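You operate a simulated robot arm through the tools that you are given. There is no shell and no other tool. Be economical: measure what you need, move in short steps, check, and stop when the job is done.

Carry out the task below with a simulated robot arm. There is one attempt and no reset: what you move stays moved.

TASK
The red patch has set: take its weight off, unclamp it and chalk its slate.
Fine: stand the weight in the middle of the table; use the yellow chalk holder and stand it back in the small wooden holder. A coat counts when it lies all over at full strength: go over it till it gets no stronger.

It is judged by the outcome, as a careful person would: the job done as asked, and still so three seconds after it is handed in. It fails if anything else is knocked over, pushed out of place, dropped, spilled or broken.

THE ROBOT
A 6-joint arm with a two-finger parallel gripper, fixed in place. Base frame: the origin is at the foot of the arm, x ahead of it, y to its left, z up; the work surface is at about z = 0.74. Units: m, rad, N and s.
With the tool pointing down near the work surface it reaches from about 0.36 to 0.82 m from the base axis. Its first joint turns from -2.897 to 2.897 rad. Payload 3.91 kg.
The TCP is the grasp point between the finger pads, 0.03 m short of the fingertips. In the tool frame z runs along the fingers and y along their closing line. The gripper opens to 0.11 m. The fingers are 0.02 m wide and 0.01 m thick; the gripper's body (0.048 by 0.112 m) begins 0.055 m behind the TCP.
Orientation is that of the tool frame in the base frame, as a unit quaternion [x, y, z, w]. With the fingers straight down and closing along the base's y, the tool's x points along the base's -x, its y along +y and its z along -z.

THE INTERFACE
- The arm moves only by the tool send_rows. Its argument "series" is one flat list of numbers, 7 for each row, row after row: the shift along the tool's x, y, z in m, then the turn, a rotation vector about the tool's x, y, z in rad, then the closure, from 0 (fully open) to 1 (shut). In form: [tx, ty, tz, ax, ay, az, claw, tx, ty, tz, ax, ay, az, claw, ...]. A call has 1 to 12 rows; each row shifts and turns the commanded pose from where the row before left it, along the tool's axes as they then stand. A row lasts 0.2 s, in which the tool goes at most 0.05 m and 0.15 rad; a call with a longer step from one row to the next is refused whole, and so is a gripper value outside its range. Where a pose cannot be reached the arm comes as near as it can. A force on the tool above 40 N (or 10 N above the force at the start of the call, whichever is more), or a blocked arm, ends the call early, and 0.2 s more pass. Each finger travels about 0.045 m/s and halts on what it meets, pressing with about 33 N; the grip force reading is that of the motor and also rises with nothing between the fingers. The clock runs only during rows and for 0.2 s after the last one: add rows that do not move to give the fingers time. It gives the time, the measured TCP pose, the force on the tool (base axes), the opening and the grip force at its end, in the units of the frame above (readings bear some noise), with the torque about the TCP (base axes, N m) and any sound that the robot's microphone picked up.
- Cameras (640 x 400 px; columns grow to the right, rows downward): "scene" is fixed at [0.3994, 0.6478, 1.5757]; the picture's right is [-0.97, -0.23, 0.00], its down [-0.17, 0.73, -0.66] and it looks along [0.15, -0.65, -0.75] (base axes); focal length 317 px, centre (320, 200). "wrist" rides on the gripper at [0.077, 0.007, -0.114] in the tool frame; the picture's right is [-0.09, 1.00, 0.00], its down [-0.80, -0.07, -0.59] and it looks along [-0.59, -0.05, 0.80] (tool axes); focal length 270 px, centre (320, 200). There is no depth. A picture from a camera that has moved, and an enlarged one, comes with that camera's place and axes in the base frame and with its lens.
- grab_frame(camera): a new picture of that camera. The clock stands still meanwhile.
- slide_trunk(by): slides the trunk up (or, below 0, down) by that many m; the arm rides with it, the base frame stays. It gives what a move gives, with no picture.
- zoom(camera, box): a new picture of the part [left, top, right, bottom] of that camera's present view, enlarged. The clock stands still meanwhile.
- job_done(): hands the job in; it is judged then, once.

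Go step by step. Nothing tells you positions but the pictures and the camera data: compare them with the known pose of the tool, close in by small moves and look again before you grip or let go. The budget is 120 turns and 64 pictures, counting those below and the enlarged ones. Unless the task says otherwise, let go and move clear before handing in, and close with one line.

The tools are called after ">>>" as a command line: name --argument value ..., lists and objects as JSON in quotes. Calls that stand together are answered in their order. send_rows: Moves the arm, as the interface text tells. Its arguments: {"type":"object","properties":{"series":{"type":"array","items":{"type":"number"}}},"required":["series"]} The other tools are called the same way: slide_trunk (by) slides the trunk up or down; grab_frame (camera) takes a picture; zoom (camera, box) takes an enlarged picture of a part of a camera's view; job_done () hands the job in.

At the start:

```text
time: 0.0
eef_pos: [0.4495, -0.1268, 1.1646]
tcp_rot: [0.0, 1.0, 0.0, -0.001]
wrist_force: [0.1, -0.2, 0.4]
torque: [0.0, -0.01, -0.04]
width: 0.1099
finger_force: 0.1
trunk travel left (down, up): [-0.5, 0.11]
```

scene: 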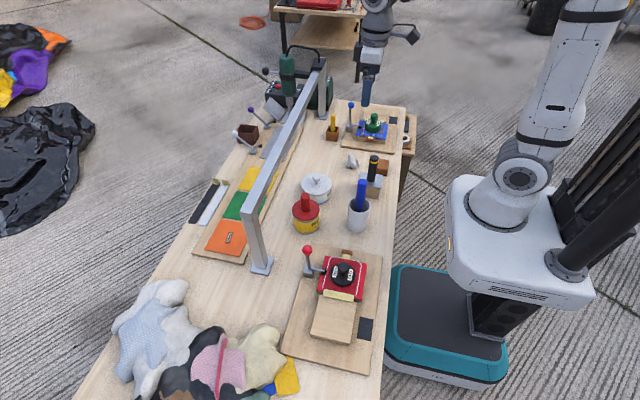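
wrist: 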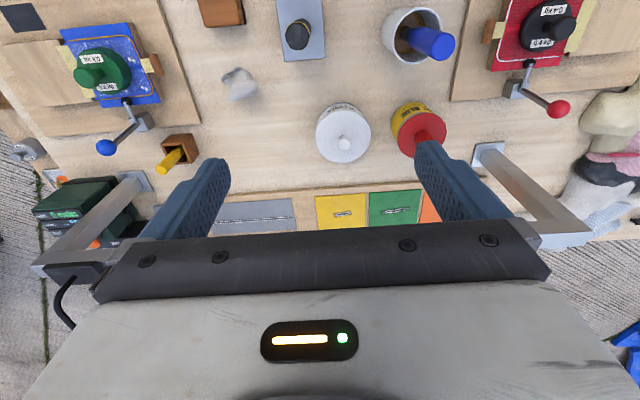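

I see a red patch with a black weight and a red-knobbed toggle clamp, a blue one, coloured slates, and several holders. I'll look more closely before moving.

>>> zoom --camera "scene" --box '[270, 230, 400, 380]'

>>> zoom --camera "scene" --box '[280, 90, 430, 240]'

>>> zoom --camera "scene" --box '[180, 100, 310, 270]'

>>> zoom --camera "wrist" --box '[440, 0, 640, 150]'

```text
2.67 times, centred on (335, 305) of scene
camera zoom: at [0.3994, 0.6478, 1.5757], right [-0.97, -0.23, 0.0], down [-0.17, 0.73, -0.66], along [0.15, -0.65, -0.75], focal length 844 px, centre (280, -80)
```

zoom: 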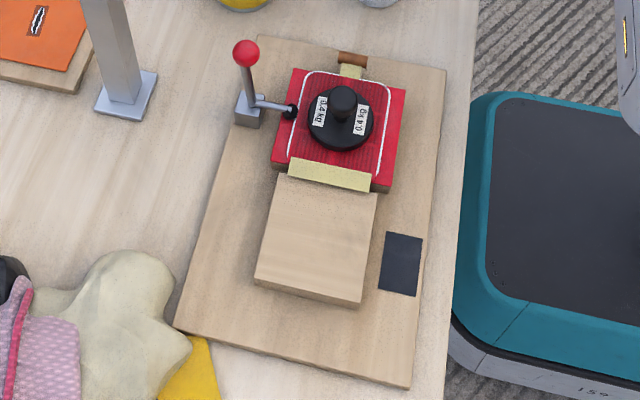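

```text
2.67 times, centred on (355, 165) of scene
camera zoom: at [0.3994, 0.6478, 1.5757], right [-0.97, -0.23, 0.0], down [-0.17, 0.73, -0.66], along [0.15, -0.65, -0.75], focal length 844 px, centre (227, 293)
```

zoom: 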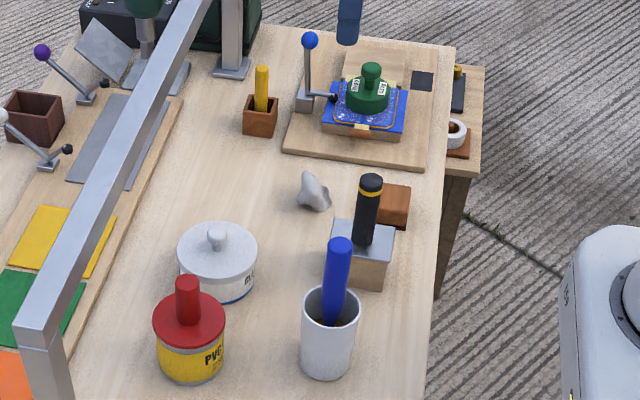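

```text
2.35 times, centred on (245, 185) of scene
camera zoom: at [0.3994, 0.6478, 1.5757], right [-0.97, -0.23, 0.0], down [-0.17, 0.73, -0.66], along [0.15, -0.65, -0.75], focal length 745 px, centre (496, 235)
```

zoom: 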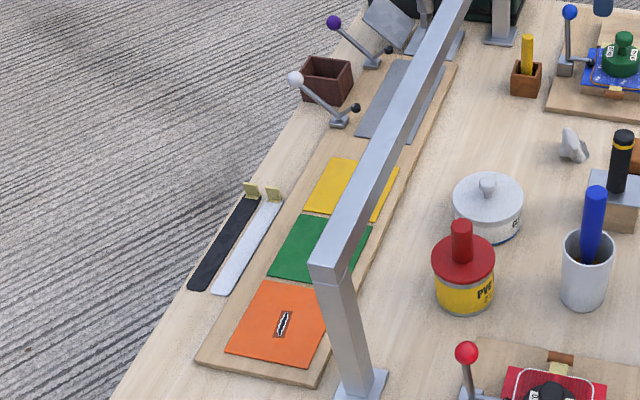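

```text
2.67 times, centred on (540, 75) of wrist
camera zoom: at [0.3734, -0.1199, 1.2778], right [0.09, 1.0, 0.0], down [0.8, -0.07, 0.59], along [0.59, -0.05, -0.8], focal length 721 px, centre (-267, 533)
```

zoom: 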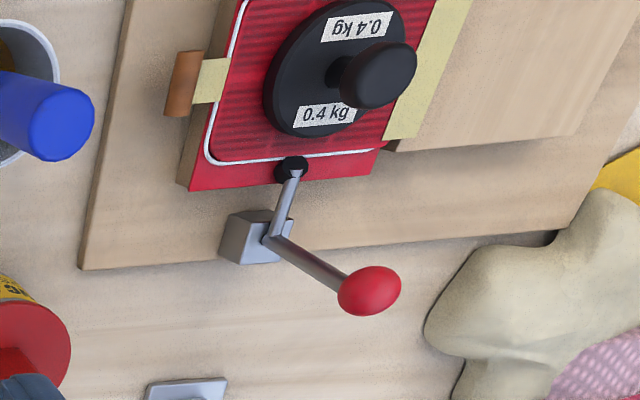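

The weight is at about (0.433, 0.219, knob top z≈0.835), the clamp's red knob at about (0.533, 0.22, 0.88), and the slate at about (0.353, 0.338). I'll go above the weight first.

>>> send_rows --series '[0.0017, 0.0385, 0.0217, 0, 0, 0, 0, 0.0017, 0.0385, 0.0217, 0, 0, 0, 0, 0.0017, 0.0385, 0.0217, 0, 0, 0, 0, 0.0017, 0.0385, 0.0217, 0, 0, 0, 0, 0.0017, 0.0385, 0.0217, 0, 0, 0, 0, 0.0017, 0.0385, 0.0217, 0, 0, 0, 0, 0.0017, 0.0385, 0.0217, 0, 0, 0, 0, 0.0017, 0.0385, 0.0217, 0, 0, 0, 0, 0.0017, 0.0385, 0.0217, 0, 0, 0, 0, 0, 0, 0, 0, 0, 0, 0]'

>>> grab_frame --camera "wrist"

>>> grab_frame --camera "scene"

```text
time: 2.2
eef_pos: [0.4321, 0.2208, 0.9674]
tcp_rot: [0.0, 1.0, 0.0, -0.001]
wrist_force: [0.0, 0.4, -0.4]
torque: [0.0, 0.01, 0.03]
width: 0.1099
finger_force: 0.1
trunk travel left (down, up): [-0.5, 0.11]
```

```text
57 pictures are left
camera wrist: at [0.3569, 0.2269, 1.0819], right [0.09, 1.0, 0.0], down [0.8, -0.07, 0.59], along [0.59, -0.05, -0.8], focal length 270 px, centre (320, 200)
```

wrist: 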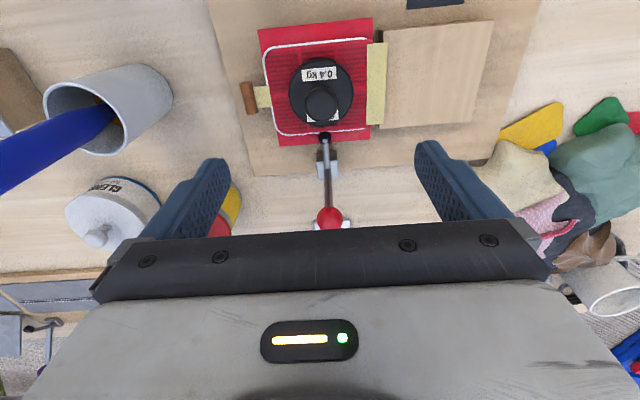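

```text
56 pictures are left
```

scene: 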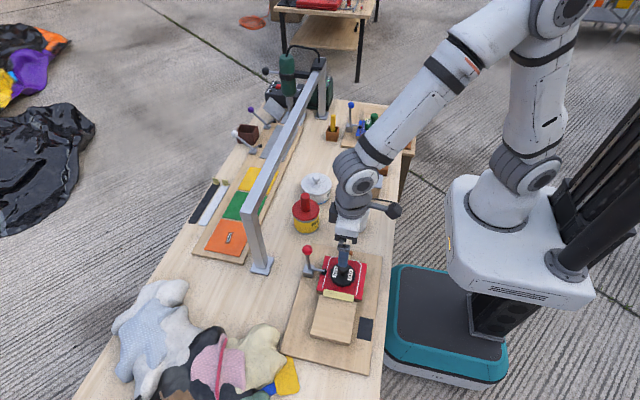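

The knob sits directly below the TCP. I'll descend part way and look again.

>>> send_rows --series '[0, 0.001, 0.03, 0, 0, 0, 0.3, 0, 0, 0.03, 0, 0, 0, 0.3, 0, 0, 0.03, 0, 0, 0, 0.3, 0, 0, 0, 0, 0, 0, 0.3, 0, 0, 0, 0, 0, 0, 0.3]'

>>> grab_frame --camera "wrist"

>>> zoom --camera "scene" --box '[290, 220, 400, 310]'

```text
time: 3.4
eef_pos: [0.4331, 0.2218, 0.878]
tcp_rot: [-0.001, 1.0, 0.0, 0.0]
wrist_force: [-0.5, 0.0, 0.0]
torque: [0.04, -0.03, 0.0]
width: 0.0771
finger_force: 0.1
trunk travel left (down, up): [-0.5, 0.11]
```

```text
55 pictures are left
camera wrist: at [0.3578, 0.2272, 0.992], right [0.09, 1.0, 0.0], down [0.8, -0.07, 0.59], along [0.59, -0.05, -0.8], focal length 270 px, centre (320, 200)
```

wrist: 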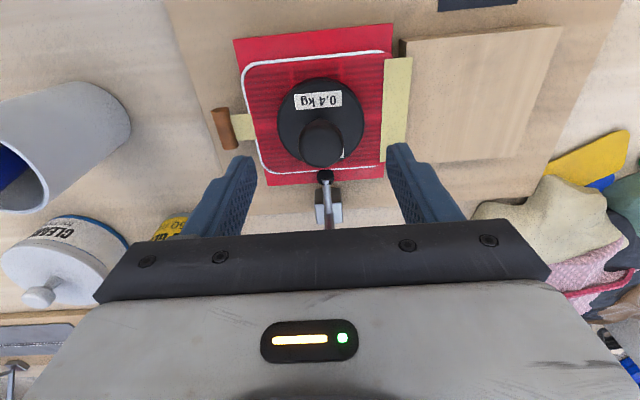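

```text
4.44 times, centred on (345, 265) of scene
camera zoom: at [0.3994, 0.6478, 1.5757], right [-0.97, -0.23, 0.0], down [-0.17, 0.73, -0.66], along [0.15, -0.65, -0.75], focal length 1408 px, centre (209, -89)
```

zoom: 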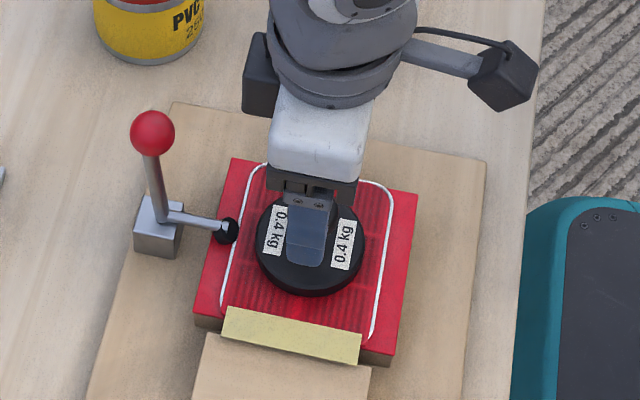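

The knob top looks to be at z≈0.82 and the disc top at about 0.80. I'll descend further, still open, and check.

>>> send_rows --series '[-0.002, 0, 0.015, 0, 0, 0, 0.3, 0, 0, 0.015, 0, 0, 0, 0.3, 0, 0, 0, 0, 0, 0, 0.3]'

>>> grab_frame --camera "wrist"

>>> zoom --camera "scene" --box '[310, 240, 380, 300]'

```text
time: 4.2
eef_pos: [0.4352, 0.2219, 0.8482]
tcp_rot: [0.001, 1.0, 0.0, 0.0]
wrist_force: [-0.1, -0.5, 0.1]
torque: [-0.01, 0.01, -0.03]
width: 0.0768
finger_force: 0.0
trunk travel left (down, up): [-0.5, 0.11]
```

```text
53 pictures are left
camera wrist: at [0.3605, 0.2278, 0.962], right [0.09, 1.0, 0.0], down [0.8, -0.07, 0.59], along [0.59, -0.05, -0.8], focal length 270 px, centre (320, 200)
```

wrist: 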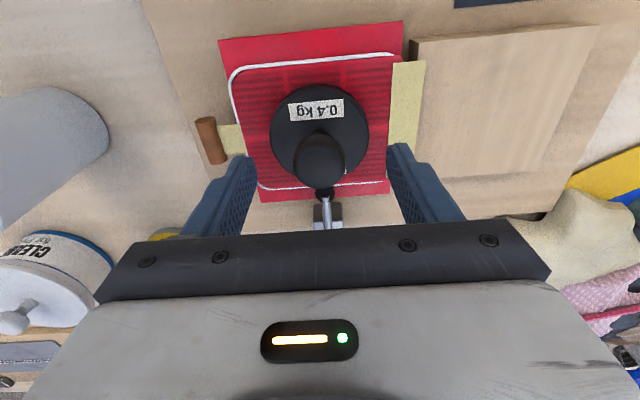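

```text
6.67 times, centred on (345, 270) of scene
camera zoom: at [0.3994, 0.6478, 1.5757], right [-0.97, -0.23, 0.0], down [-0.17, 0.73, -0.66], along [0.15, -0.65, -0.75], focal length 2111 px, centre (153, -267)
```

zoom: 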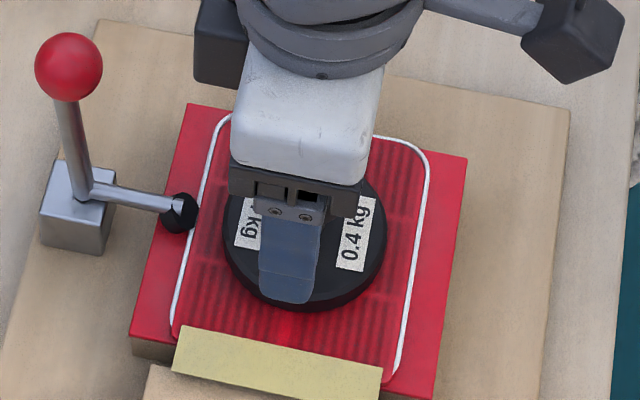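

The knob top is at about 0.818. I'll lower to TCP 0.831 and close.

>>> send_rows --series '[0, 0, 0.009, 0, 0, 0, 0.3, 0, 0, 0.008, 0, 0, 0, 0.3, 0, 0, 0, 0, 0, 0, 1, 0, 0, 0, 0, 0, 0, 1, 0, 0, 0, 0, 0, 0, 1, 0, 0, 0, 0, 0, 0, 1, 0, 0, 0, 0, 0, 0, 1]'

>>> grab_frame --camera "wrist"

```text
time: 5.8
eef_pos: [0.4351, 0.2208, 0.8308]
tcp_rot: [0.0, 1.0, 0.0, 0.0]
wrist_force: [0.3, -0.6, -0.3]
torque: [-0.03, -0.01, 0.0]
width: 0.0302
finger_force: 32.8
trunk travel left (down, up): [-0.5, 0.11]
```

```text
51 pictures are left
camera wrist: at [0.3603, 0.2276, 0.9452], right [0.09, 1.0, 0.0], down [0.8, -0.07, 0.59], along [0.59, -0.05, -0.8], focal length 270 px, centre (320, 200)
```

wrist: 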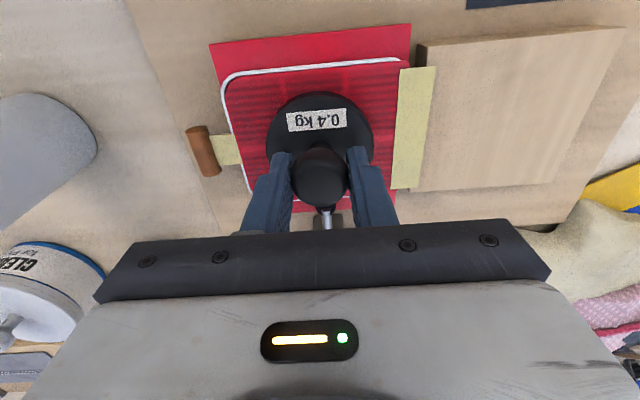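

Gripped at 0.030 m. I'll lift slowly.

>>> send_rows --series '[0, 0, -0.005, 0, 0, 0, 1, 0, 0, -0.015, 0, 0, 0, 1, 0, 0, -0.03, 0, 0, 0, 1, 0, 0, -0.04, 0, 0, 0, 1, 0, 0, -0.04, 0, 0, 0, 1, 0, 0, -0.04, 0, 0, 0, 1, 0, 0, -0.03, 0, 0, 0, 1, 0, 0, 0, 0, 0, 0, 1]'

>>> grab_frame --camera "wrist"

>>> zoom --camera "scene" --box '[270, 130, 430, 310]'

```text
time: 7.6
eef_pos: [0.4368, 0.2201, 1.0312]
tcp_rot: [0.0, 1.0, 0.0, 0.0]
wrist_force: [-0.1, 0.6, -3.3]
torque: [0.02, 0.0, -0.01]
width: 0.0301
finger_force: 32.7
trunk travel left (down, up): [-0.5, 0.11]
```

```text
50 pictures are left
camera wrist: at [0.3606, 0.2274, 1.1454], right [0.09, 1.0, 0.0], down [0.8, -0.07, 0.59], along [0.59, -0.05, -0.8], focal length 270 px, centre (320, 200)
```

wrist: 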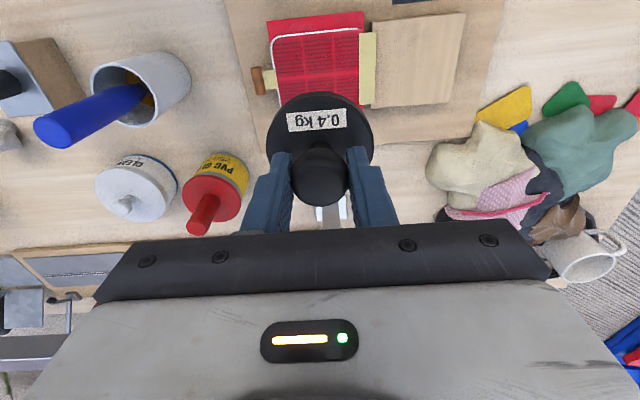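

```text
2.22 times, centred on (350, 220) of scene
camera zoom: at [0.3994, 0.6478, 1.5757], right [-0.97, -0.23, 0.0], down [-0.17, 0.73, -0.66], along [0.15, -0.65, -0.75], focal length 704 px, centre (253, 156)
```

zoom: 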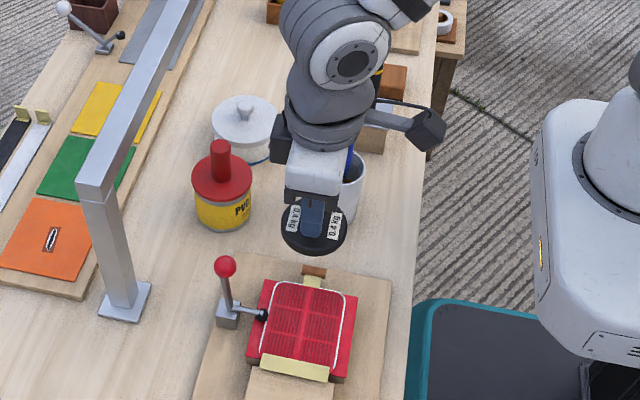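

The weight is held and clear. I'll carry it high over to the open spot near the middle, between the white pot, stone and block, and check clearances.

>>> send_rows --series '[0, 0, -0.03, 0, 0, 0, 1, -0.0083, -0.04, 0, 0, 0, 0, 1, -0.0083, -0.04, 0, 0, 0, 0, 1, -0.0083, -0.04, 0, 0, 0, 0, 1, -0.0083, -0.04, 0, 0, 0, 0, 1, -0.0083, -0.04, 0, 0, 0, 0, 1, -0.0083, -0.04, 0, 0, 0, 0, 1, -0.0083, -0.04, 0, 0, 0, 0, 1, -0.0083, -0.04, 0, 0, 0, 0, 1, -0.0083, -0.04, 0, 0, 0, 0, 1, 0, -0.02, 0, 0, 0, 0, 1, 0, 0, 0, 0, 0, 0, 1]'

>>> grab_frame --camera "wrist"

>>> grab_frame --camera "scene"

```text
time: 10.2
eef_pos: [0.5106, -0.1595, 1.0622]
tcp_rot: [-0.001, 1.0, 0.0, 0.0]
wrist_force: [-0.6, 0.2, -4.8]
torque: [-0.01, -0.01, 0.05]
width: 0.0301
finger_force: 32.9
trunk travel left (down, up): [-0.5, 0.11]
```

```text
48 pictures are left
camera wrist: at [0.4341, -0.1532, 1.1758], right [0.09, 1.0, 0.0], down [0.8, -0.07, 0.59], along [0.59, -0.05, -0.8], focal length 270 px, centre (320, 200)
```

wrist: 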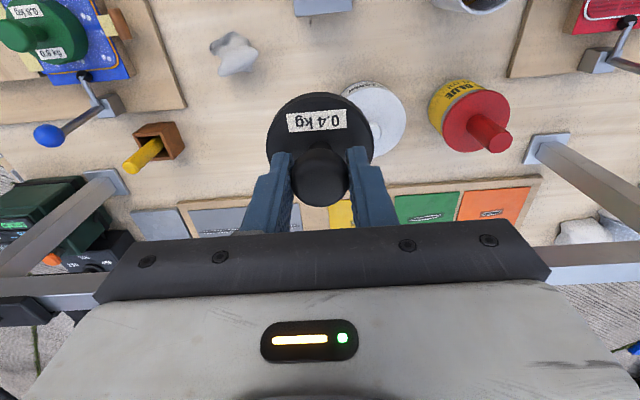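

```text
47 pictures are left
```

scene: 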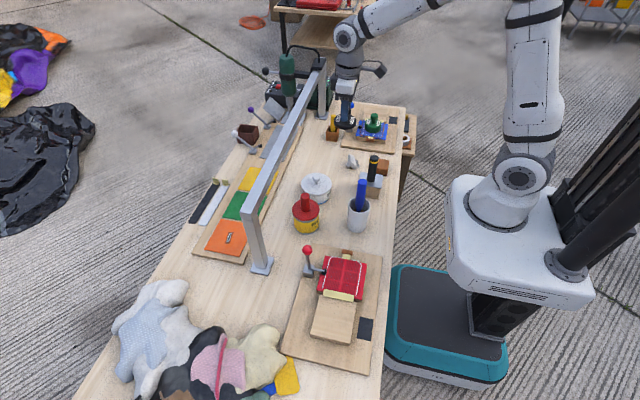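

There's an open spot around (0.525, −0.18). The wrist camera would come near the black handle, so I'll yaw the tool 45° to clear it, then descend.

>>> send_rows --series '[-0.0145, -0.0215, 0, 0, 0, 0, 1, 0, 0, 0, 0, 0, -0.131, 1, 0, 0, 0, 0, 0, -0.131, 1, 0, 0, 0, 0, 0, -0.131, 1, 0, 0, 0, 0, 0, -0.131, 1, 0, 0, 0, 0, 0, -0.131, 1, 0, 0, 0, 0, 0, -0.131, 1, 0, 0, 0.04, 0, 0, 0, 1, 0, 0, 0.04, 0, 0, 0, 1, 0, 0, 0.04, 0, 0, 0, 1, 0, 0, 0.04, 0, 0, 0, 1, 0, 0, 0, 0, 0, 0, 1]'

>>> grab_frame --camera "wrist"

>>> zoom --camera "scene" --box '[280, 90, 430, 240]'

```text
time: 12.8
eef_pos: [0.5249, -0.1812, 0.9002]
tcp_rot: [-0.383, 0.924, 0.0, 0.0]
wrist_force: [-0.4, 0.1, -3.4]
torque: [-0.03, -0.01, -0.02]
width: 0.03
finger_force: 33.1
trunk travel left (down, up): [-0.5, 0.11]
```

```text
46 pictures are left
camera wrist: at [0.4671, -0.2316, 1.0149], right [-0.64, 0.77, 0.0], down [0.62, 0.52, 0.59], along [0.46, 0.38, -0.8], focal length 270 px, centre (320, 200)
```

wrist: 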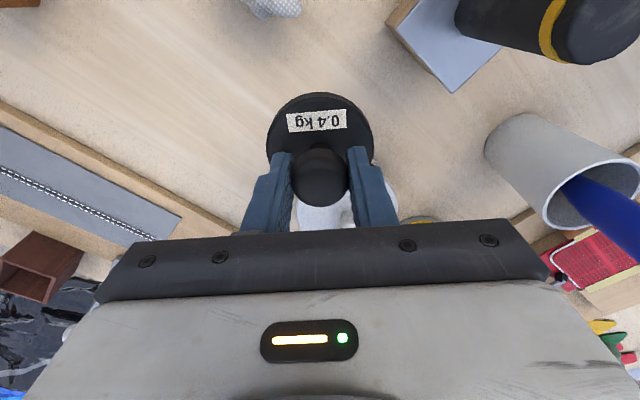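

```text
2.67 times, centred on (355, 165) of scene
camera zoom: at [0.3994, 0.6478, 1.5757], right [-0.97, -0.23, 0.0], down [-0.17, 0.73, -0.66], along [0.15, -0.65, -0.75], focal length 844 px, centre (227, 293)
```

zoom: 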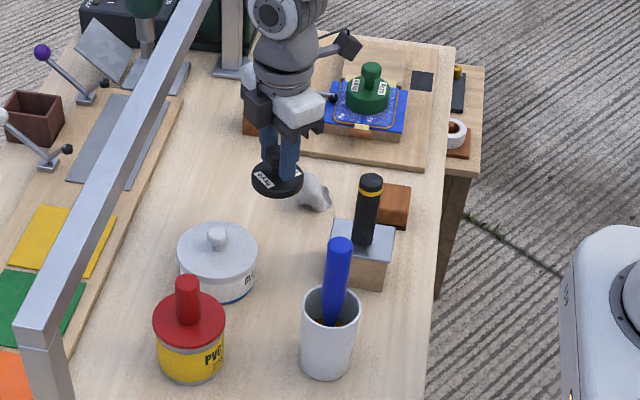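

Everything around is clear. I'll descend with a slow final approach.

>>> send_rows --series '[0, 0, 0.03, 0, 0, 0, 1, 0, 0, 0.03, 0, 0, 0, 1, 0, 0, 0.02, 0, 0, 0, 1, 0, 0, 0.005, 0, 0, 0, 1, 0, 0, 0.005, 0, 0, 0, 1, 0, 0, 0, 0, 0, 0, 1]'

>>> zoom --camera "scene" --box '[290, 110, 390, 220]'

```text
time: 14.2
eef_pos: [0.5244, -0.1813, 0.8109]
tcp_rot: [-0.383, 0.924, 0.0, 0.0]
wrist_force: [0.2, 0.6, -4.7]
torque: [0.0, 0.01, 0.01]
width: 0.0299
finger_force: 32.8
trunk travel left (down, up): [-0.5, 0.11]
```

```text
3.64 times, centred on (340, 165) of scene
camera zoom: at [0.3994, 0.6478, 1.5757], right [-0.97, -0.23, 0.0], down [-0.17, 0.73, -0.66], along [0.15, -0.65, -0.75], focal length 1152 px, centre (247, 327)
```

zoom: 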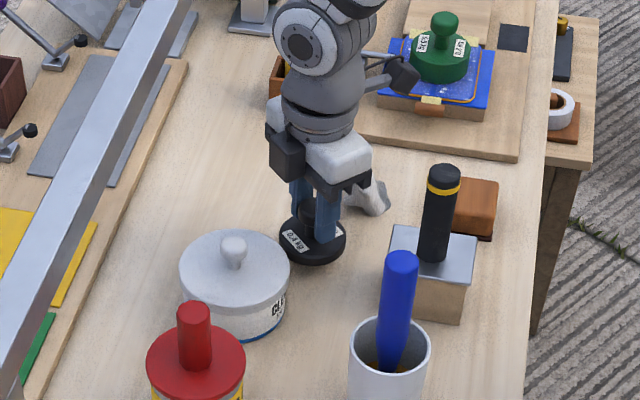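

Still a little above the table. I'll creep down until the force drops.

>>> send_rows --series '[0, 0, 0.003, 0, 0, 0, 1, 0, 0, 0.003, 0, 0, 0, 1, 0, 0, 0.003, 0, 0, 0, 1, 0, 0, 0, 0, 0, 0, 1]'

```text
time: 15.2
eef_pos: [0.5253, -0.181, 0.8017]
tcp_rot: [-0.383, 0.924, 0.0, 0.0]
wrist_force: [0.3, 0.7, -3.8]
torque: [-0.02, -0.03, 0.0]
width: 0.0299
finger_force: 33.0
trunk travel left (down, up): [-0.5, 0.11]
```

>>> send_rows --series '[0, 0, 0.002, 0, 0, 0, 1, 0, 0, 0.002, 0, 0, 0, 1, 0, 0, 0, 0, 0, 0, 1]'

>>> zoom --camera "scene" --box '[300, 130, 380, 190]'

```text
time: 16.0
eef_pos: [0.5246, -0.1808, 0.7981]
tcp_rot: [-0.383, 0.924, 0.0, 0.0]
wrist_force: [-0.7, -0.7, -4.0]
torque: [-0.01, -0.01, 0.04]
width: 0.0301
finger_force: 32.9
trunk travel left (down, up): [-0.5, 0.11]
```

```text
6.67 times, centred on (340, 160) of scene
camera zoom: at [0.3994, 0.6478, 1.5757], right [-0.97, -0.23, 0.0], down [-0.17, 0.73, -0.66], along [0.15, -0.65, -0.75], focal length 2111 px, centre (187, 467)
```

zoom: 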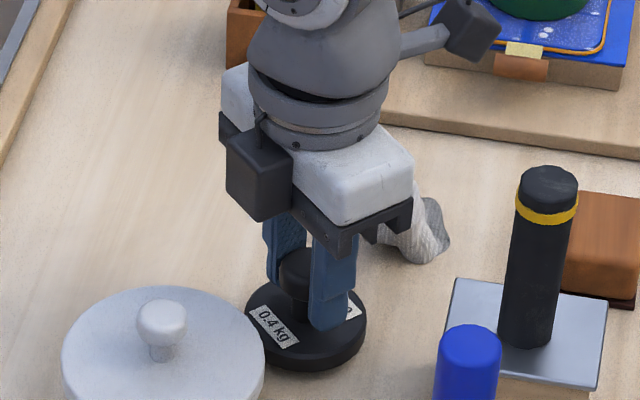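

>>> send_rows --series '[0, 0, 0.002, 0, 0, 0, 1, 0, 0, 0.002, 0, 0, 0, 1, 0, 0, 0.002, 0, 0, 0, 1, 0, 0, 0, 0, 0, 0, 1]'

```text
time: 17.0
eef_pos: [0.5256, -0.1806, 0.7912]
tcp_rot: [-0.382, 0.924, 0.0, 0.0]
wrist_force: [0.1, 0.7, -2.6]
torque: [-0.04, -0.01, 0.01]
width: 0.0299
finger_force: 33.0
trunk travel left (down, up): [-0.5, 0.11]
```

>>> send_rows --series '[0, 0, 0.002, 0, 0, 0, 1, 0, 0, 0, 0, 0, 0, 1]'

```text
time: 17.6
eef_pos: [0.5252, -0.1807, 0.7912]
tcp_rot: [-0.383, 0.924, -0.001, 0.001]
wrist_force: [-1.6, 0.6, 17.5]
torque: [-0.29, 0.33, 0.03]
width: 0.0302
finger_force: 33.0
trunk travel left (down, up): [-0.5, 0.11]
```

Contact at TCP 0.791, so the weight is standing. I'll ease off, open and rise.

>>> send_rows --series '[0, 0, -0.002, 0, 0, 0, 1, 0, 0, 0, 0, 0, 0, 0.6, 0, 0, 0, 0, 0, 0, 0.45, 0, 0, 0, 0, 0, 0, 0.45, 0, 0, 0, 0, 0, 0, 0.45, 0, 0, -0.02, 0, 0, 0, 0.45, 0, 0, -0.04, 0, 0, 0, 0.45, 0, 0, -0.05, 0, 0, 0, 0.45, 0, 0, -0.05, 0, 0, 0, 0.45, 0, 0, 0, 0, 0, 0, 0.45]'

>>> grab_frame --camera "wrist"

>>> zoom --camera "scene" --box '[280, 90, 430, 240]'

```text
time: 19.8
eef_pos: [0.5246, -0.1806, 0.954]
tcp_rot: [-0.383, 0.924, 0.0, 0.0]
wrist_force: [-0.1, 0.0, 0.2]
torque: [0.01, -0.01, -0.02]
width: 0.0607
finger_force: 0.0
trunk travel left (down, up): [-0.5, 0.11]
```

```text
42 pictures are left
camera wrist: at [0.4674, -0.23, 1.0674], right [-0.64, 0.77, 0.0], down [0.62, 0.52, 0.59], along [0.45, 0.38, -0.8], focal length 270 px, centre (320, 200)
```

wrist: 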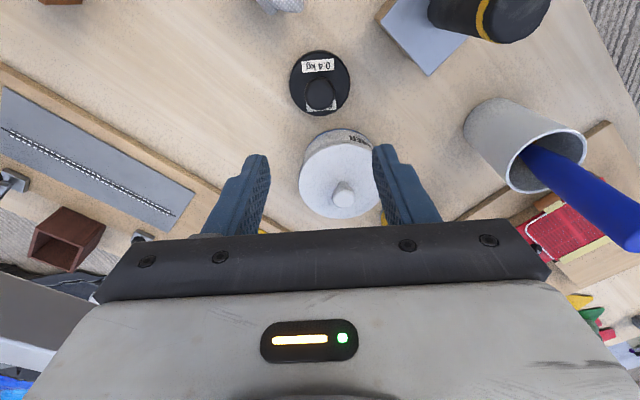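

```text
2.67 times, centred on (355, 165) of scene
camera zoom: at [0.3994, 0.6478, 1.5757], right [-0.97, -0.23, 0.0], down [-0.17, 0.73, -0.66], along [0.15, -0.65, -0.75], focal length 844 px, centre (227, 293)
```

zoom: 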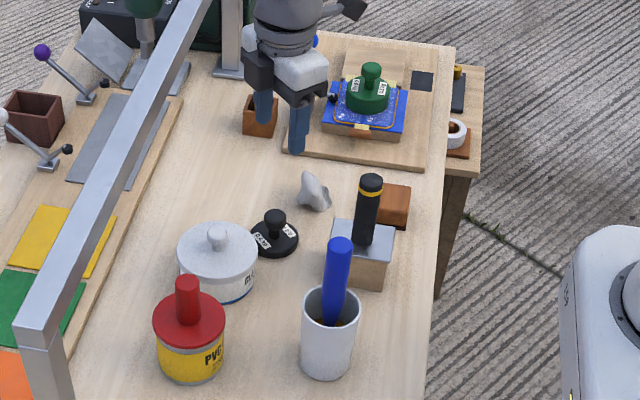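

The weight stands well. Now to the clamp: I'll rise, unyaw, close the fingers and move behind the red knob (on its −x side).

>>> send_rows --series '[0, 0, -0.014, 0, 0, 0.131, 0.6, 0, 0, -0.014, 0, 0, 0.131, 1, 0, 0, -0.014, 0, 0, 0.131, 1, 0, 0, -0.014, 0, 0, 0.131, 1, 0, 0, -0.014, 0, 0, 0.131, 1, 0, 0, -0.014, 0, 0, 0.131, 1, 0.012, 0.045, 0, 0, 0, 0, 1, 0.012, 0.045, 0, 0, 0, 0, 1, 0.012, 0.045, 0, 0, 0, 0, 1, 0.012, 0.045, 0, 0, 0, 0, 1, 0.012, 0.045, 0, 0, 0, 0, 1, 0.012, 0.045, 0, 0, 0, 0, 1]'

>>> send_rows --series '[0.012, 0.045, 0, 0, 0, 0, 1, 0, 0.045, 0, 0, 0, 0, 1, 0, 0.0406, 0, 0, 0, 0, 1, 0, 0, 0, 0, -0.15, 0, 1, 0, 0, 0, 0, -0.15, 0, 1, 0, 0, 0, 0, -0.15, 0, 1, 0, 0, 0, 0, -0.15, 0, 1, 0, 0, 0, 0, 0, 0, 1]'

>>> grab_frame --camera "wrist"

```text
time: 22.4
eef_pos: [0.4525, 0.0896, 1.036]
tcp_rot: [0.001, 1.0, 0.0, 0.0]
wrist_force: [0.8, 0.9, 0.2]
torque: [0.01, -0.01, 0.01]
width: 0.0
finger_force: 32.8
trunk travel left (down, up): [-0.5, 0.11]
```

```text
time: 24.2
eef_pos: [0.4415, 0.2205, 1.0363]
tcp_rot: [0.0, 0.955, 0.0, 0.295]
wrist_force: [0.2, -0.5, -0.2]
torque: [-0.02, 0.0, 0.02]
width: 0.0
finger_force: 32.7
trunk travel left (down, up): [-0.5, 0.11]
```

```text
40 pictures are left
camera wrist: at [0.3138, 0.2264, 1.0872], right [0.07, 1.0, 0.05], down [0.33, -0.07, 0.94], along [0.94, -0.05, -0.33], focal length 270 px, centre (320, 200)
```

wrist: 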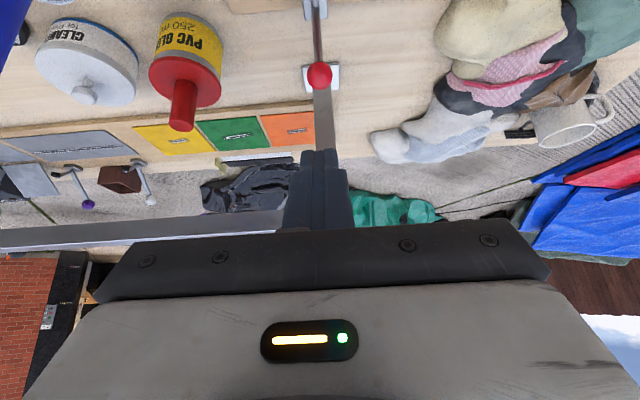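

The ball is dead ahead at (0.533, 0.221, 0.876). I'll lower to just behind it.

>>> send_rows --series '[0.0126, 0, 0.0341, 0, 0, 0, 1, 0.0126, 0, 0.0341, 0, 0, 0, 1, 0.0126, 0, 0.0341, 0, 0, 0, 1, 0.0126, 0, 0.0341, 0, 0, 0, 1, 0, 0, 0, 0, 0, 0, 1]'

>>> grab_frame --camera "wrist"

>>> zoom --camera "scene" --box '[270, 220, 390, 310]'

```text
time: 25.4
eef_pos: [0.4768, 0.2204, 0.8948]
tcp_rot: [0.0, 0.955, 0.001, 0.295]
wrist_force: [0.4, -0.4, 0.6]
torque: [0.01, 0.02, -0.02]
width: 0.0001
finger_force: 33.8
trunk travel left (down, up): [-0.5, 0.11]
```

```text
39 pictures are left
camera wrist: at [0.349, 0.2267, 0.9454], right [0.07, 1.0, 0.05], down [0.33, -0.07, 0.94], along [0.94, -0.05, -0.33], focal length 270 px, centre (320, 200)
```

wrist: 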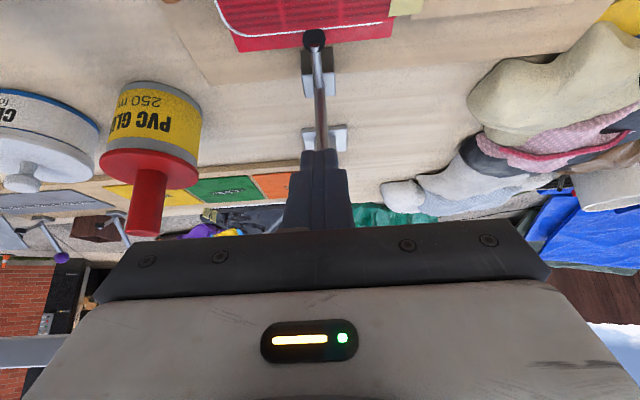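

```text
4.44 times, centred on (330, 265) of scene
camera zoom: at [0.3994, 0.6478, 1.5757], right [-0.97, -0.23, 0.0], down [-0.17, 0.73, -0.66], along [0.15, -0.65, -0.75], focal length 1408 px, centre (276, -89)
```

zoom: 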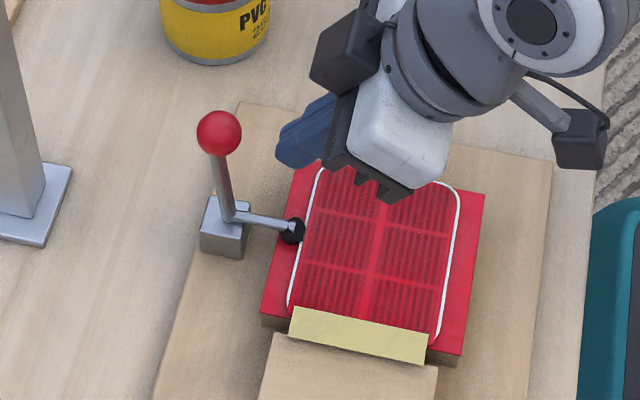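

Aligned. I'll push the knob away (+x) along its arc in small steps.

>>> send_rows --series '[-0.0099, 0, 0.0068, 0, 0, 0, 1, -0.0099, 0, 0.0068, 0, 0, 0, 1, -0.0099, 0, 0.0068, 0, 0, 0, 1, -0.0082, 0, 0.0093, 0, 0, 0, 1, -0.0082, 0, 0.0093, 0, 0, 0, 1, 0, 0, 0, 0, 0, 0, 1]'

>>> zoom --camera "scene" --box '[270, 220, 390, 310]'

```text
time: 26.8
eef_pos: [0.5358, 0.2201, 0.8891]
tcp_rot: [0.0, 0.955, 0.0, 0.296]
wrist_force: [-0.7, 0.6, -0.5]
torque: [0.01, 0.0, 0.0]
width: 0.0002
finger_force: 32.7
trunk travel left (down, up): [-0.5, 0.11]
```

```text
4.44 times, centred on (330, 265) of scene
camera zoom: at [0.3994, 0.6478, 1.5757], right [-0.97, -0.23, 0.0], down [-0.17, 0.73, -0.66], along [0.15, -0.65, -0.75], focal length 1408 px, centre (276, -89)
```

zoom: 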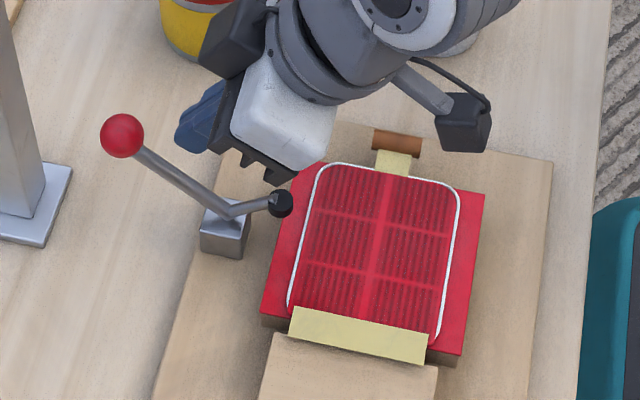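

The clamp swung open, with the pad lifted. I'll nudge a bit further to confirm it's at its stop.

>>> send_rows --series '[-0.007, 0, 0.0105, 0, 0, 0, 1, -0.007, 0, 0.0105, 0, 0, 0, 1, -0.004, 0, 0.006, 0, 0, 0, 1, 0, 0, 0, 0, 0, 0, 1]'

>>> zoom --camera "scene" --box '[270, 220, 390, 310]'

```text
time: 27.8
eef_pos: [0.5616, 0.2197, 0.8802]
tcp_rot: [-0.002, 0.955, 0.001, 0.296]
wrist_force: [-23.8, -5.3, 22.7]
torque: [-0.01, -0.14, -0.19]
width: 0.0
finger_force: 33.1
trunk travel left (down, up): [-0.5, 0.11]
stopped in row 4: the force on the tool passed its limit at 40 N (the readings are from after the stop); the commanded pose is now the measured one
```

```text
4.44 times, centred on (330, 265) of scene
camera zoom: at [0.3994, 0.6478, 1.5757], right [-0.97, -0.23, 0.0], down [-0.17, 0.73, -0.66], along [0.15, -0.65, -0.75], focal length 1408 px, centre (276, -89)
```

zoom: 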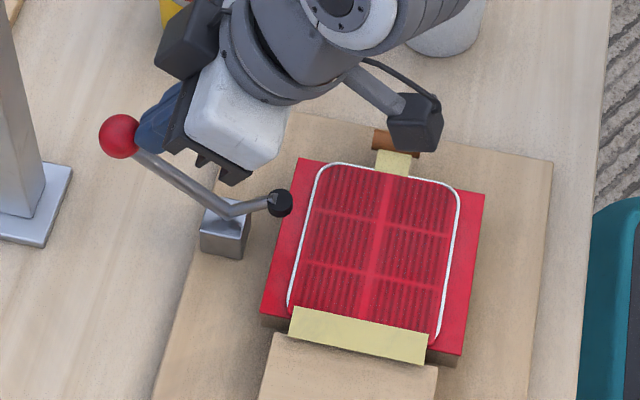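

Firm stop, so the clamp is fully open. I'll back off, level the tool, and travel to the yellow chalk at about (0.588, −0.42).

>>> send_rows --series '[0.033, 0, -0.0226, 0, 0, 0, 1, -0.0226, 0, -0.033, 0, 0, 0, 1, -0.0226, 0, -0.033, 0, 0, 0, 1, -0.0226, 0, -0.033, 0, 0, 0, 1, -0.0226, 0, -0.033, 0, 0, 0, 1, -0.0226, 0, -0.033, 0, 0, 0, 1, 0, 0, 0, 0, 0.15, 0, 1, 0, 0, 0, 0, 0.15, 0, 1, 0, 0, 0, 0, 0.15, 0, 1, 0, 0, 0, 0, 0.15, 0, 0.5, 0, -0.045, 0, 0, 0, 0, 0.5, 0, -0.045, 0, 0, 0, 0, 0.5]'

>>> send_rows --series '[0, -0.049, 0, 0, 0, 0, 0.5, 0, -0.049, 0, 0, 0, 0, 0.5, 0, -0.049, 0, 0, 0, 0, 0.5, 0, -0.049, 0, 0, 0, 0, 0.5, 0, -0.049, 0, 0, 0, 0, 0.5, 0, -0.049, 0, 0, 0, 0, 0.5, 0, -0.049, 0, 0, 0, 0, 0.5, 0, -0.049, 0, 0, 0, 0, 0.5, 0, -0.049, 0, 0, 0, 0, 0.5, 0, -0.049, 0, 0, 0, 0, 0.5, 0, -0.049, 0, 0, 0, 0, 0.5, 0, 0, 0, 0, 0, 0, 0.5]'

>>> grab_frame --camera "wrist"

>>> grab_frame --camera "scene"

```text
time: 30.4
eef_pos: [0.5248, 0.1296, 1.0765]
tcp_rot: [-0.001, 1.0, 0.0, -0.003]
wrist_force: [0.2, 0.1, -0.1]
torque: [0.03, 0.02, 0.0]
width: 0.0549
finger_force: 0.1
trunk travel left (down, up): [-0.5, 0.11]
```

```text
time: 33.0
eef_pos: [0.5268, -0.4081, 1.0763]
tcp_rot: [-0.001, 1.0, 0.0, -0.001]
wrist_force: [0.3, -0.1, 0.7]
torque: [0.01, -0.01, 0.0]
width: 0.055
finger_force: 0.0
trunk travel left (down, up): [-0.5, 0.11]
```

```text
35 pictures are left
camera wrist: at [0.4511, -0.4022, 1.1916], right [0.09, 1.0, 0.0], down [0.8, -0.07, 0.59], along [0.59, -0.05, -0.81], focal length 270 px, centre (320, 200)
```

wrist: 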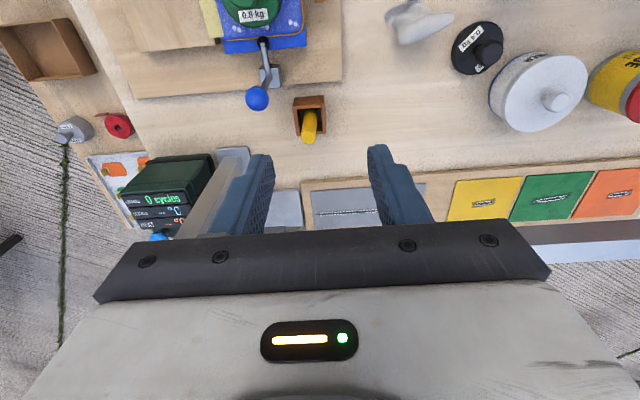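

```text
34 pictures are left
```

scene: 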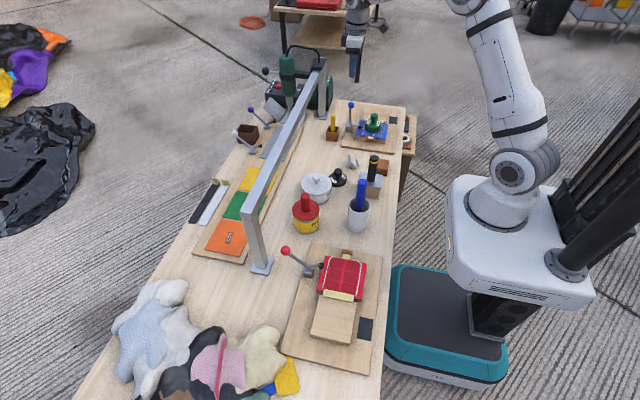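

The chalk is in its wooden holder straight ahead. I'll zoom in to place it precisely.

>>> zoom --camera "wrist" --box '[270, 70, 350, 160]'

>>> zoom --camera "scene" --box '[310, 90, 420, 160]'

```text
4.44 times, centred on (310, 115) of wrist
camera zoom: at [0.4511, -0.4022, 1.1916], right [0.09, 1.0, 0.0], down [0.8, -0.07, 0.59], along [0.59, -0.05, -0.81], focal length 1201 px, centre (364, 578)
```

zoom: 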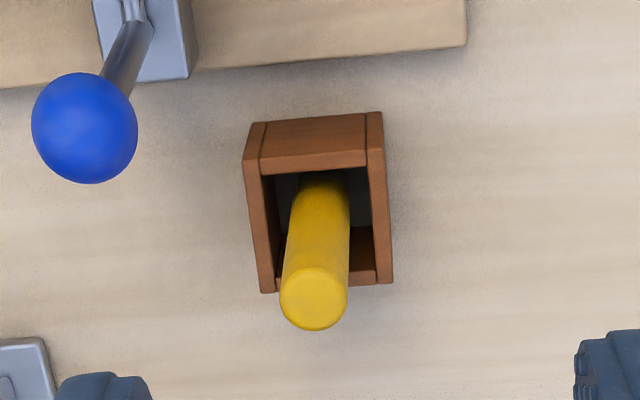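

```text
5.71 times, centred on (365, 125) of scene
camera zoom: at [0.3994, 0.6478, 1.5757], right [-0.97, -0.23, 0.0], down [-0.17, 0.73, -0.66], along [0.15, -0.65, -0.75], focal length 1810 px, centre (63, 629)
```

zoom: 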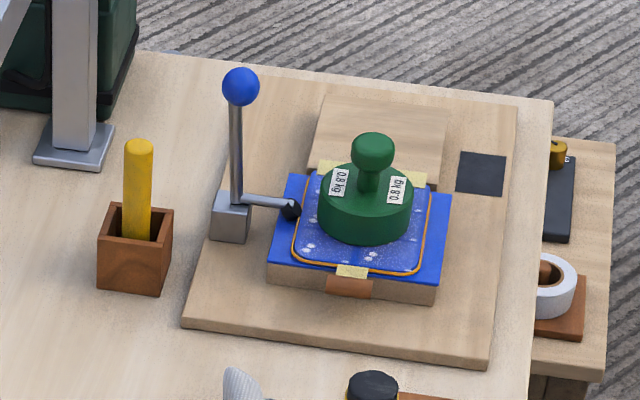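

The chalk top is at (0.595, −0.43, 0.85), about 2 cm thick, standing upright in the box. I'll approach above it and check clearance to the gantry.

>>> send_rows --series '[-0.017, -0.0054, 0.036, 0, 0, 0, 0.5, -0.017, -0.0054, 0.036, 0, 0, 0, 0.5, -0.017, -0.0054, 0.036, 0, 0, 0, 0.5, -0.017, -0.0054, 0.036, 0, 0, 0, 0.5, 0, 0, 0, 0, 0, 0, 0.5]'

>>> grab_frame --camera "wrist"

>>> zoom --camera "scene" --box '[270, 50, 400, 150]'

```text
time: 34.2
eef_pos: [0.5945, -0.4298, 0.9334]
tcp_rot: [0.0, 1.0, 0.0, -0.001]
wrist_force: [0.1, -0.9, 0.5]
torque: [-0.01, 0.02, 0.0]
width: 0.0552
finger_force: 0.0
trunk travel left (down, up): [-0.5, 0.11]
```

```text
31 pictures are left
camera wrist: at [0.5195, -0.4227, 1.0474], right [0.09, 1.0, 0.0], down [0.8, -0.07, 0.59], along [0.59, -0.05, -0.81], focal length 270 px, centre (320, 200)
```

wrist: 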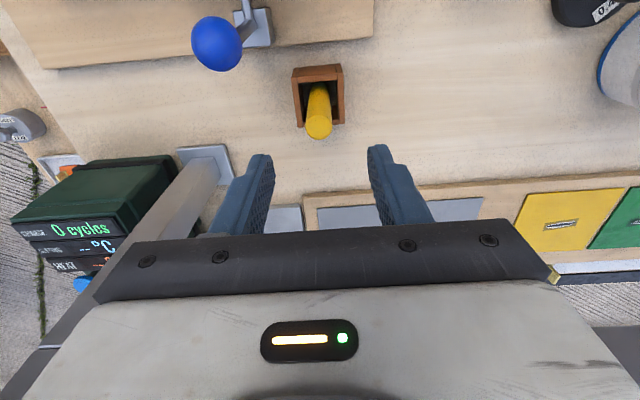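

```text
4.00 times, centred on (335, 100) of scene
camera zoom: at [0.3994, 0.6478, 1.5757], right [-0.97, -0.23, 0.0], down [-0.17, 0.73, -0.66], along [0.15, -0.65, -0.75], focal length 1267 px, centre (260, 600)
```

zoom: 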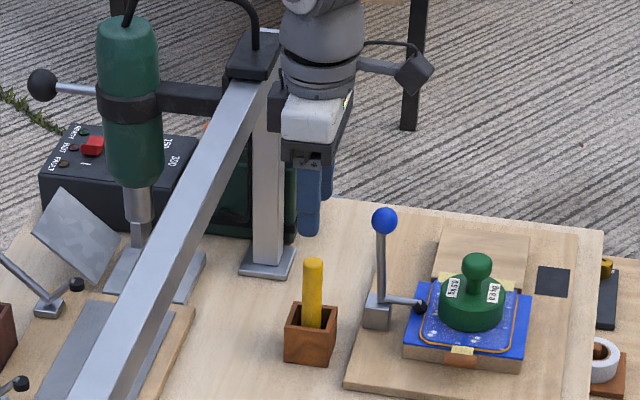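

Clear of the gantry bar by about 1.5 cm, with the chalk centred. I'll descend straight down to grasp height.

>>> send_rows --series '[-0.001, 0, 0.025, 0, 0, 0, 0.5, 0, 0, 0.025, 0, 0, 0, 0.5, 0, 0, 0.025, 0, 0, 0, 0.5, 0, 0, 0.015, 0, 0, 0, 0.5, 0, 0, 0, 0, 0, 0, 0.5]'

>>> grab_frame --camera "wrist"

>>> zoom --camera "scene" --box '[290, 80, 380, 150]'

```text
time: 35.4
eef_pos: [0.5953, -0.4292, 0.8428]
tcp_rot: [0.0, 1.0, 0.0, -0.001]
wrist_force: [0.0, -0.4, 0.0]
torque: [-0.01, 0.0, 0.01]
width: 0.055
finger_force: 0.0
trunk travel left (down, up): [-0.5, 0.11]
```

```text
29 pictures are left
camera wrist: at [0.5202, -0.4232, 0.9571], right [0.09, 1.0, 0.0], down [0.8, -0.07, 0.59], along [0.59, -0.05, -0.81], focal length 270 px, centre (320, 200)
```

wrist: 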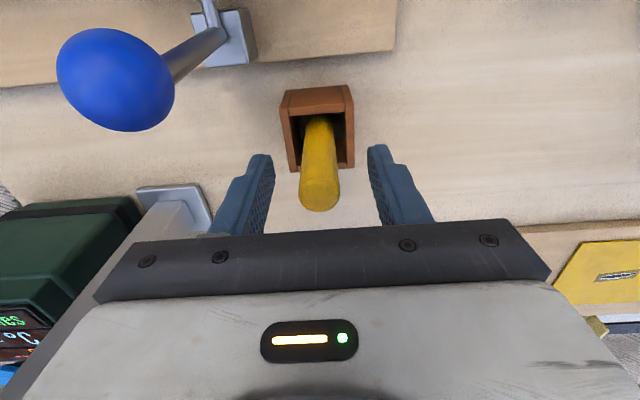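

```text
5.71 times, centred on (335, 115) of scene
camera zoom: at [0.3994, 0.6478, 1.5757], right [-0.97, -0.23, 0.0], down [-0.17, 0.73, -0.66], along [0.15, -0.65, -0.75], focal length 1810 px, centre (234, 686)
```

zoom: 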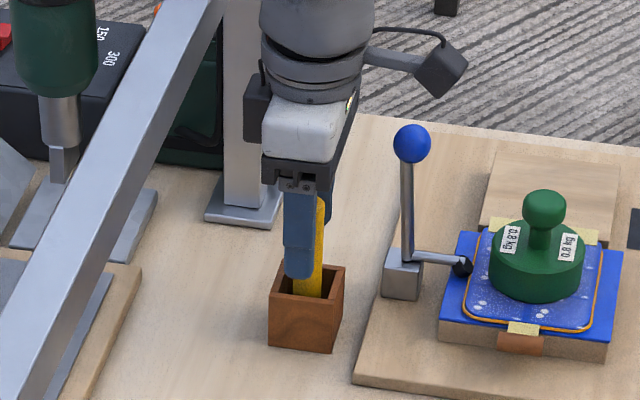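

Centred. I'll lower 8 mm and close on the chalk.

>>> send_rows --series '[0, 0, 0.008, 0, 0, 0, 0.5, 0, 0, 0, 0, 0, 0, 1, 0, 0, 0, 0, 0, 0, 1, 0, 0, 0, 0, 0, 0, 1, 0, 0, 0, 0, 0, 0, 1, 0, 0, 0, 0, 0, 0, 1]'

```text
time: 36.8
eef_pos: [0.5955, -0.4292, 0.8351]
tcp_rot: [0.0, 1.0, 0.0, -0.001]
wrist_force: [1.5, 0.0, 0.2]
torque: [0.0, 0.01, 0.0]
width: 0.0193
finger_force: 33.0
trunk travel left (down, up): [-0.5, 0.11]
```

Gripped (0.0193 m) at TCP (0.5955, −0.4292, 0.835). I'll lift straight up and look.

>>> send_rows --series '[0, 0, -0.01, 0, 0, 0, 1, 0, 0, -0.03, 0, 0, 0, 1, 0, 0, -0.03, 0, 0, 0, 1, 0, 0, -0.04, 0, 0, 0, 1, 0, 0, -0.04, 0, 0, 0, 1, 0, 0, -0.05, 0, 0, 0, 1, 0, 0, -0.04, 0, 0, 0, 1, 0, 0, 0, 0, 0, 0, 1]'

>>> grab_frame --camera "wrist"

>>> zoom --camera "scene" --box '[290, 0, 430, 150]'

```text
time: 38.6
eef_pos: [0.5949, -0.4301, 1.0748]
tcp_rot: [-0.001, 1.0, 0.0, -0.002]
wrist_force: [0.4, 0.1, -0.2]
torque: [-0.04, -0.02, 0.01]
width: 0.0192
finger_force: 32.3
trunk travel left (down, up): [-0.5, 0.11]
```

```text
27 pictures are left
camera wrist: at [0.5203, -0.4237, 1.19], right [0.09, 1.0, 0.0], down [0.8, -0.07, 0.59], along [0.59, -0.05, -0.81], focal length 270 px, centre (320, 200)
```

wrist: 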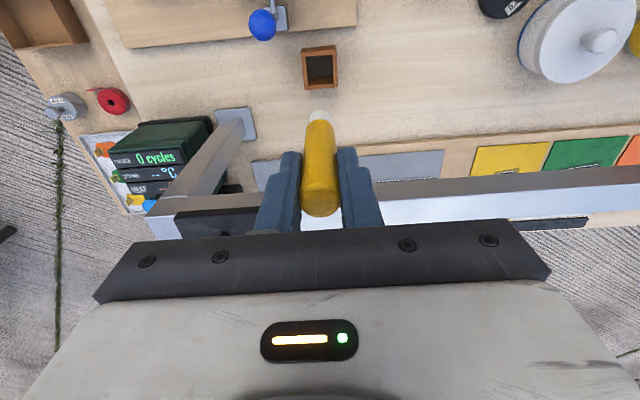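

```text
2.67 times, centred on (360, 75) of scene
camera zoom: at [0.3994, 0.6478, 1.5757], right [-0.97, -0.23, 0.0], down [-0.17, 0.73, -0.66], along [0.15, -0.65, -0.75], focal length 844 px, centre (213, 533)
```

zoom: 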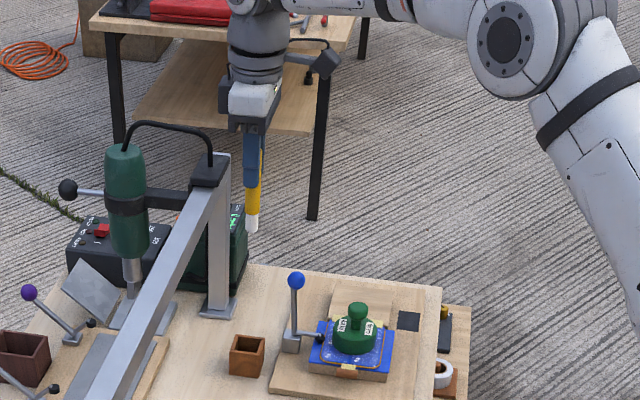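

The chalk with its white tip is held. I'll travel high to above the red board's slate.

>>> send_rows --series '[0.0142, 0.0452, 0, 0, 0, 0, 1, 0.0142, 0.0452, 0, 0, 0, 0, 1, 0.0142, 0.0452, 0, 0, 0, 0, 1, 0.0142, 0.0452, 0, 0, 0, 0, 1, 0.0142, 0.0452, 0, 0, 0, 0, 1, 0.0142, 0.0452, 0, 0, 0, 0, 1, 0.0142, 0.0452, 0, 0, 0, 0, 1, 0.0142, 0.0452, 0, 0, 0, 0, 1, 0.0142, 0.0452, 0, 0, 0, 0, 1, 0, 0, 0, 0, 0, 0, 1]'

>>> send_rows --series '[0.0142, 0.0452, 0, 0, 0, 0, 1, 0.0142, 0.0452, 0, 0, 0, 0, 1, 0.0142, 0.0452, 0, 0, 0, 0, 1, 0.0142, 0.0452, 0, 0, 0, 0, 1, 0.0142, 0.0452, 0, 0, 0, 0, 1, 0.0142, 0.0452, 0, 0, 0, 0, 1, 0.0142, 0.0452, 0, 0, 0, 0, 1, 0.0142, 0.0452, 0, 0, 0, 0, 1, 0, 0, 0.04, 0, 0, 0, 1, 0, 0, 0.04, 0, 0, 0, 1, 0, 0, 0, 0, 0, 0, 1]'

>>> grab_frame --camera "wrist"

>>> zoom --camera "scene" --box '[290, 230, 420, 360]'

```text
time: 40.8
eef_pos: [0.4682, -0.024, 1.0743]
tcp_rot: [0.0, 1.0, 0.0, -0.002]
wrist_force: [0.1, -0.1, -1.3]
torque: [-0.01, -0.01, -0.04]
width: 0.0193
finger_force: 33.1
trunk travel left (down, up): [-0.5, 0.11]
```

```text
time: 43.2
eef_pos: [0.3522, 0.3371, 0.9947]
tcp_rot: [-0.001, 1.0, -0.001, -0.001]
wrist_force: [0.2, 0.0, -0.2]
torque: [0.0, 0.02, -0.01]
width: 0.0198
finger_force: 32.9
trunk travel left (down, up): [-0.5, 0.11]
```

```text
25 pictures are left
camera wrist: at [0.2772, 0.3431, 1.1096], right [0.09, 1.0, 0.0], down [0.8, -0.07, 0.59], along [0.59, -0.05, -0.81], focal length 270 px, centre (320, 200)
```

wrist: 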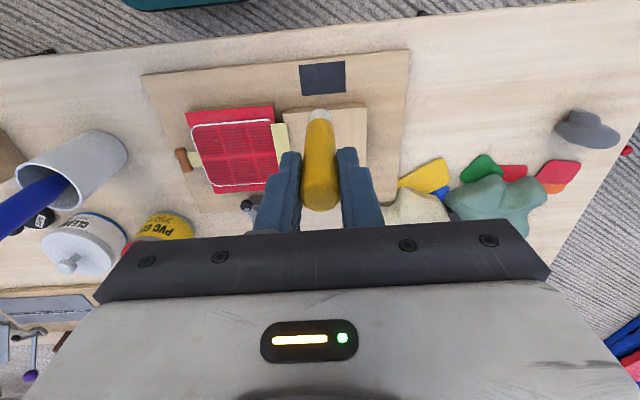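

```text
3.08 times, centred on (355, 295) of scene
camera zoom: at [0.3994, 0.6478, 1.5757], right [-0.97, -0.23, 0.0], down [-0.17, 0.73, -0.66], along [0.15, -0.65, -0.75], focal length 974 px, centre (212, -92)
```

zoom: 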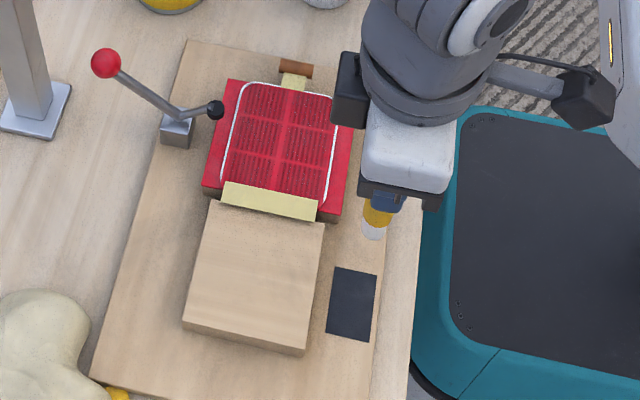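

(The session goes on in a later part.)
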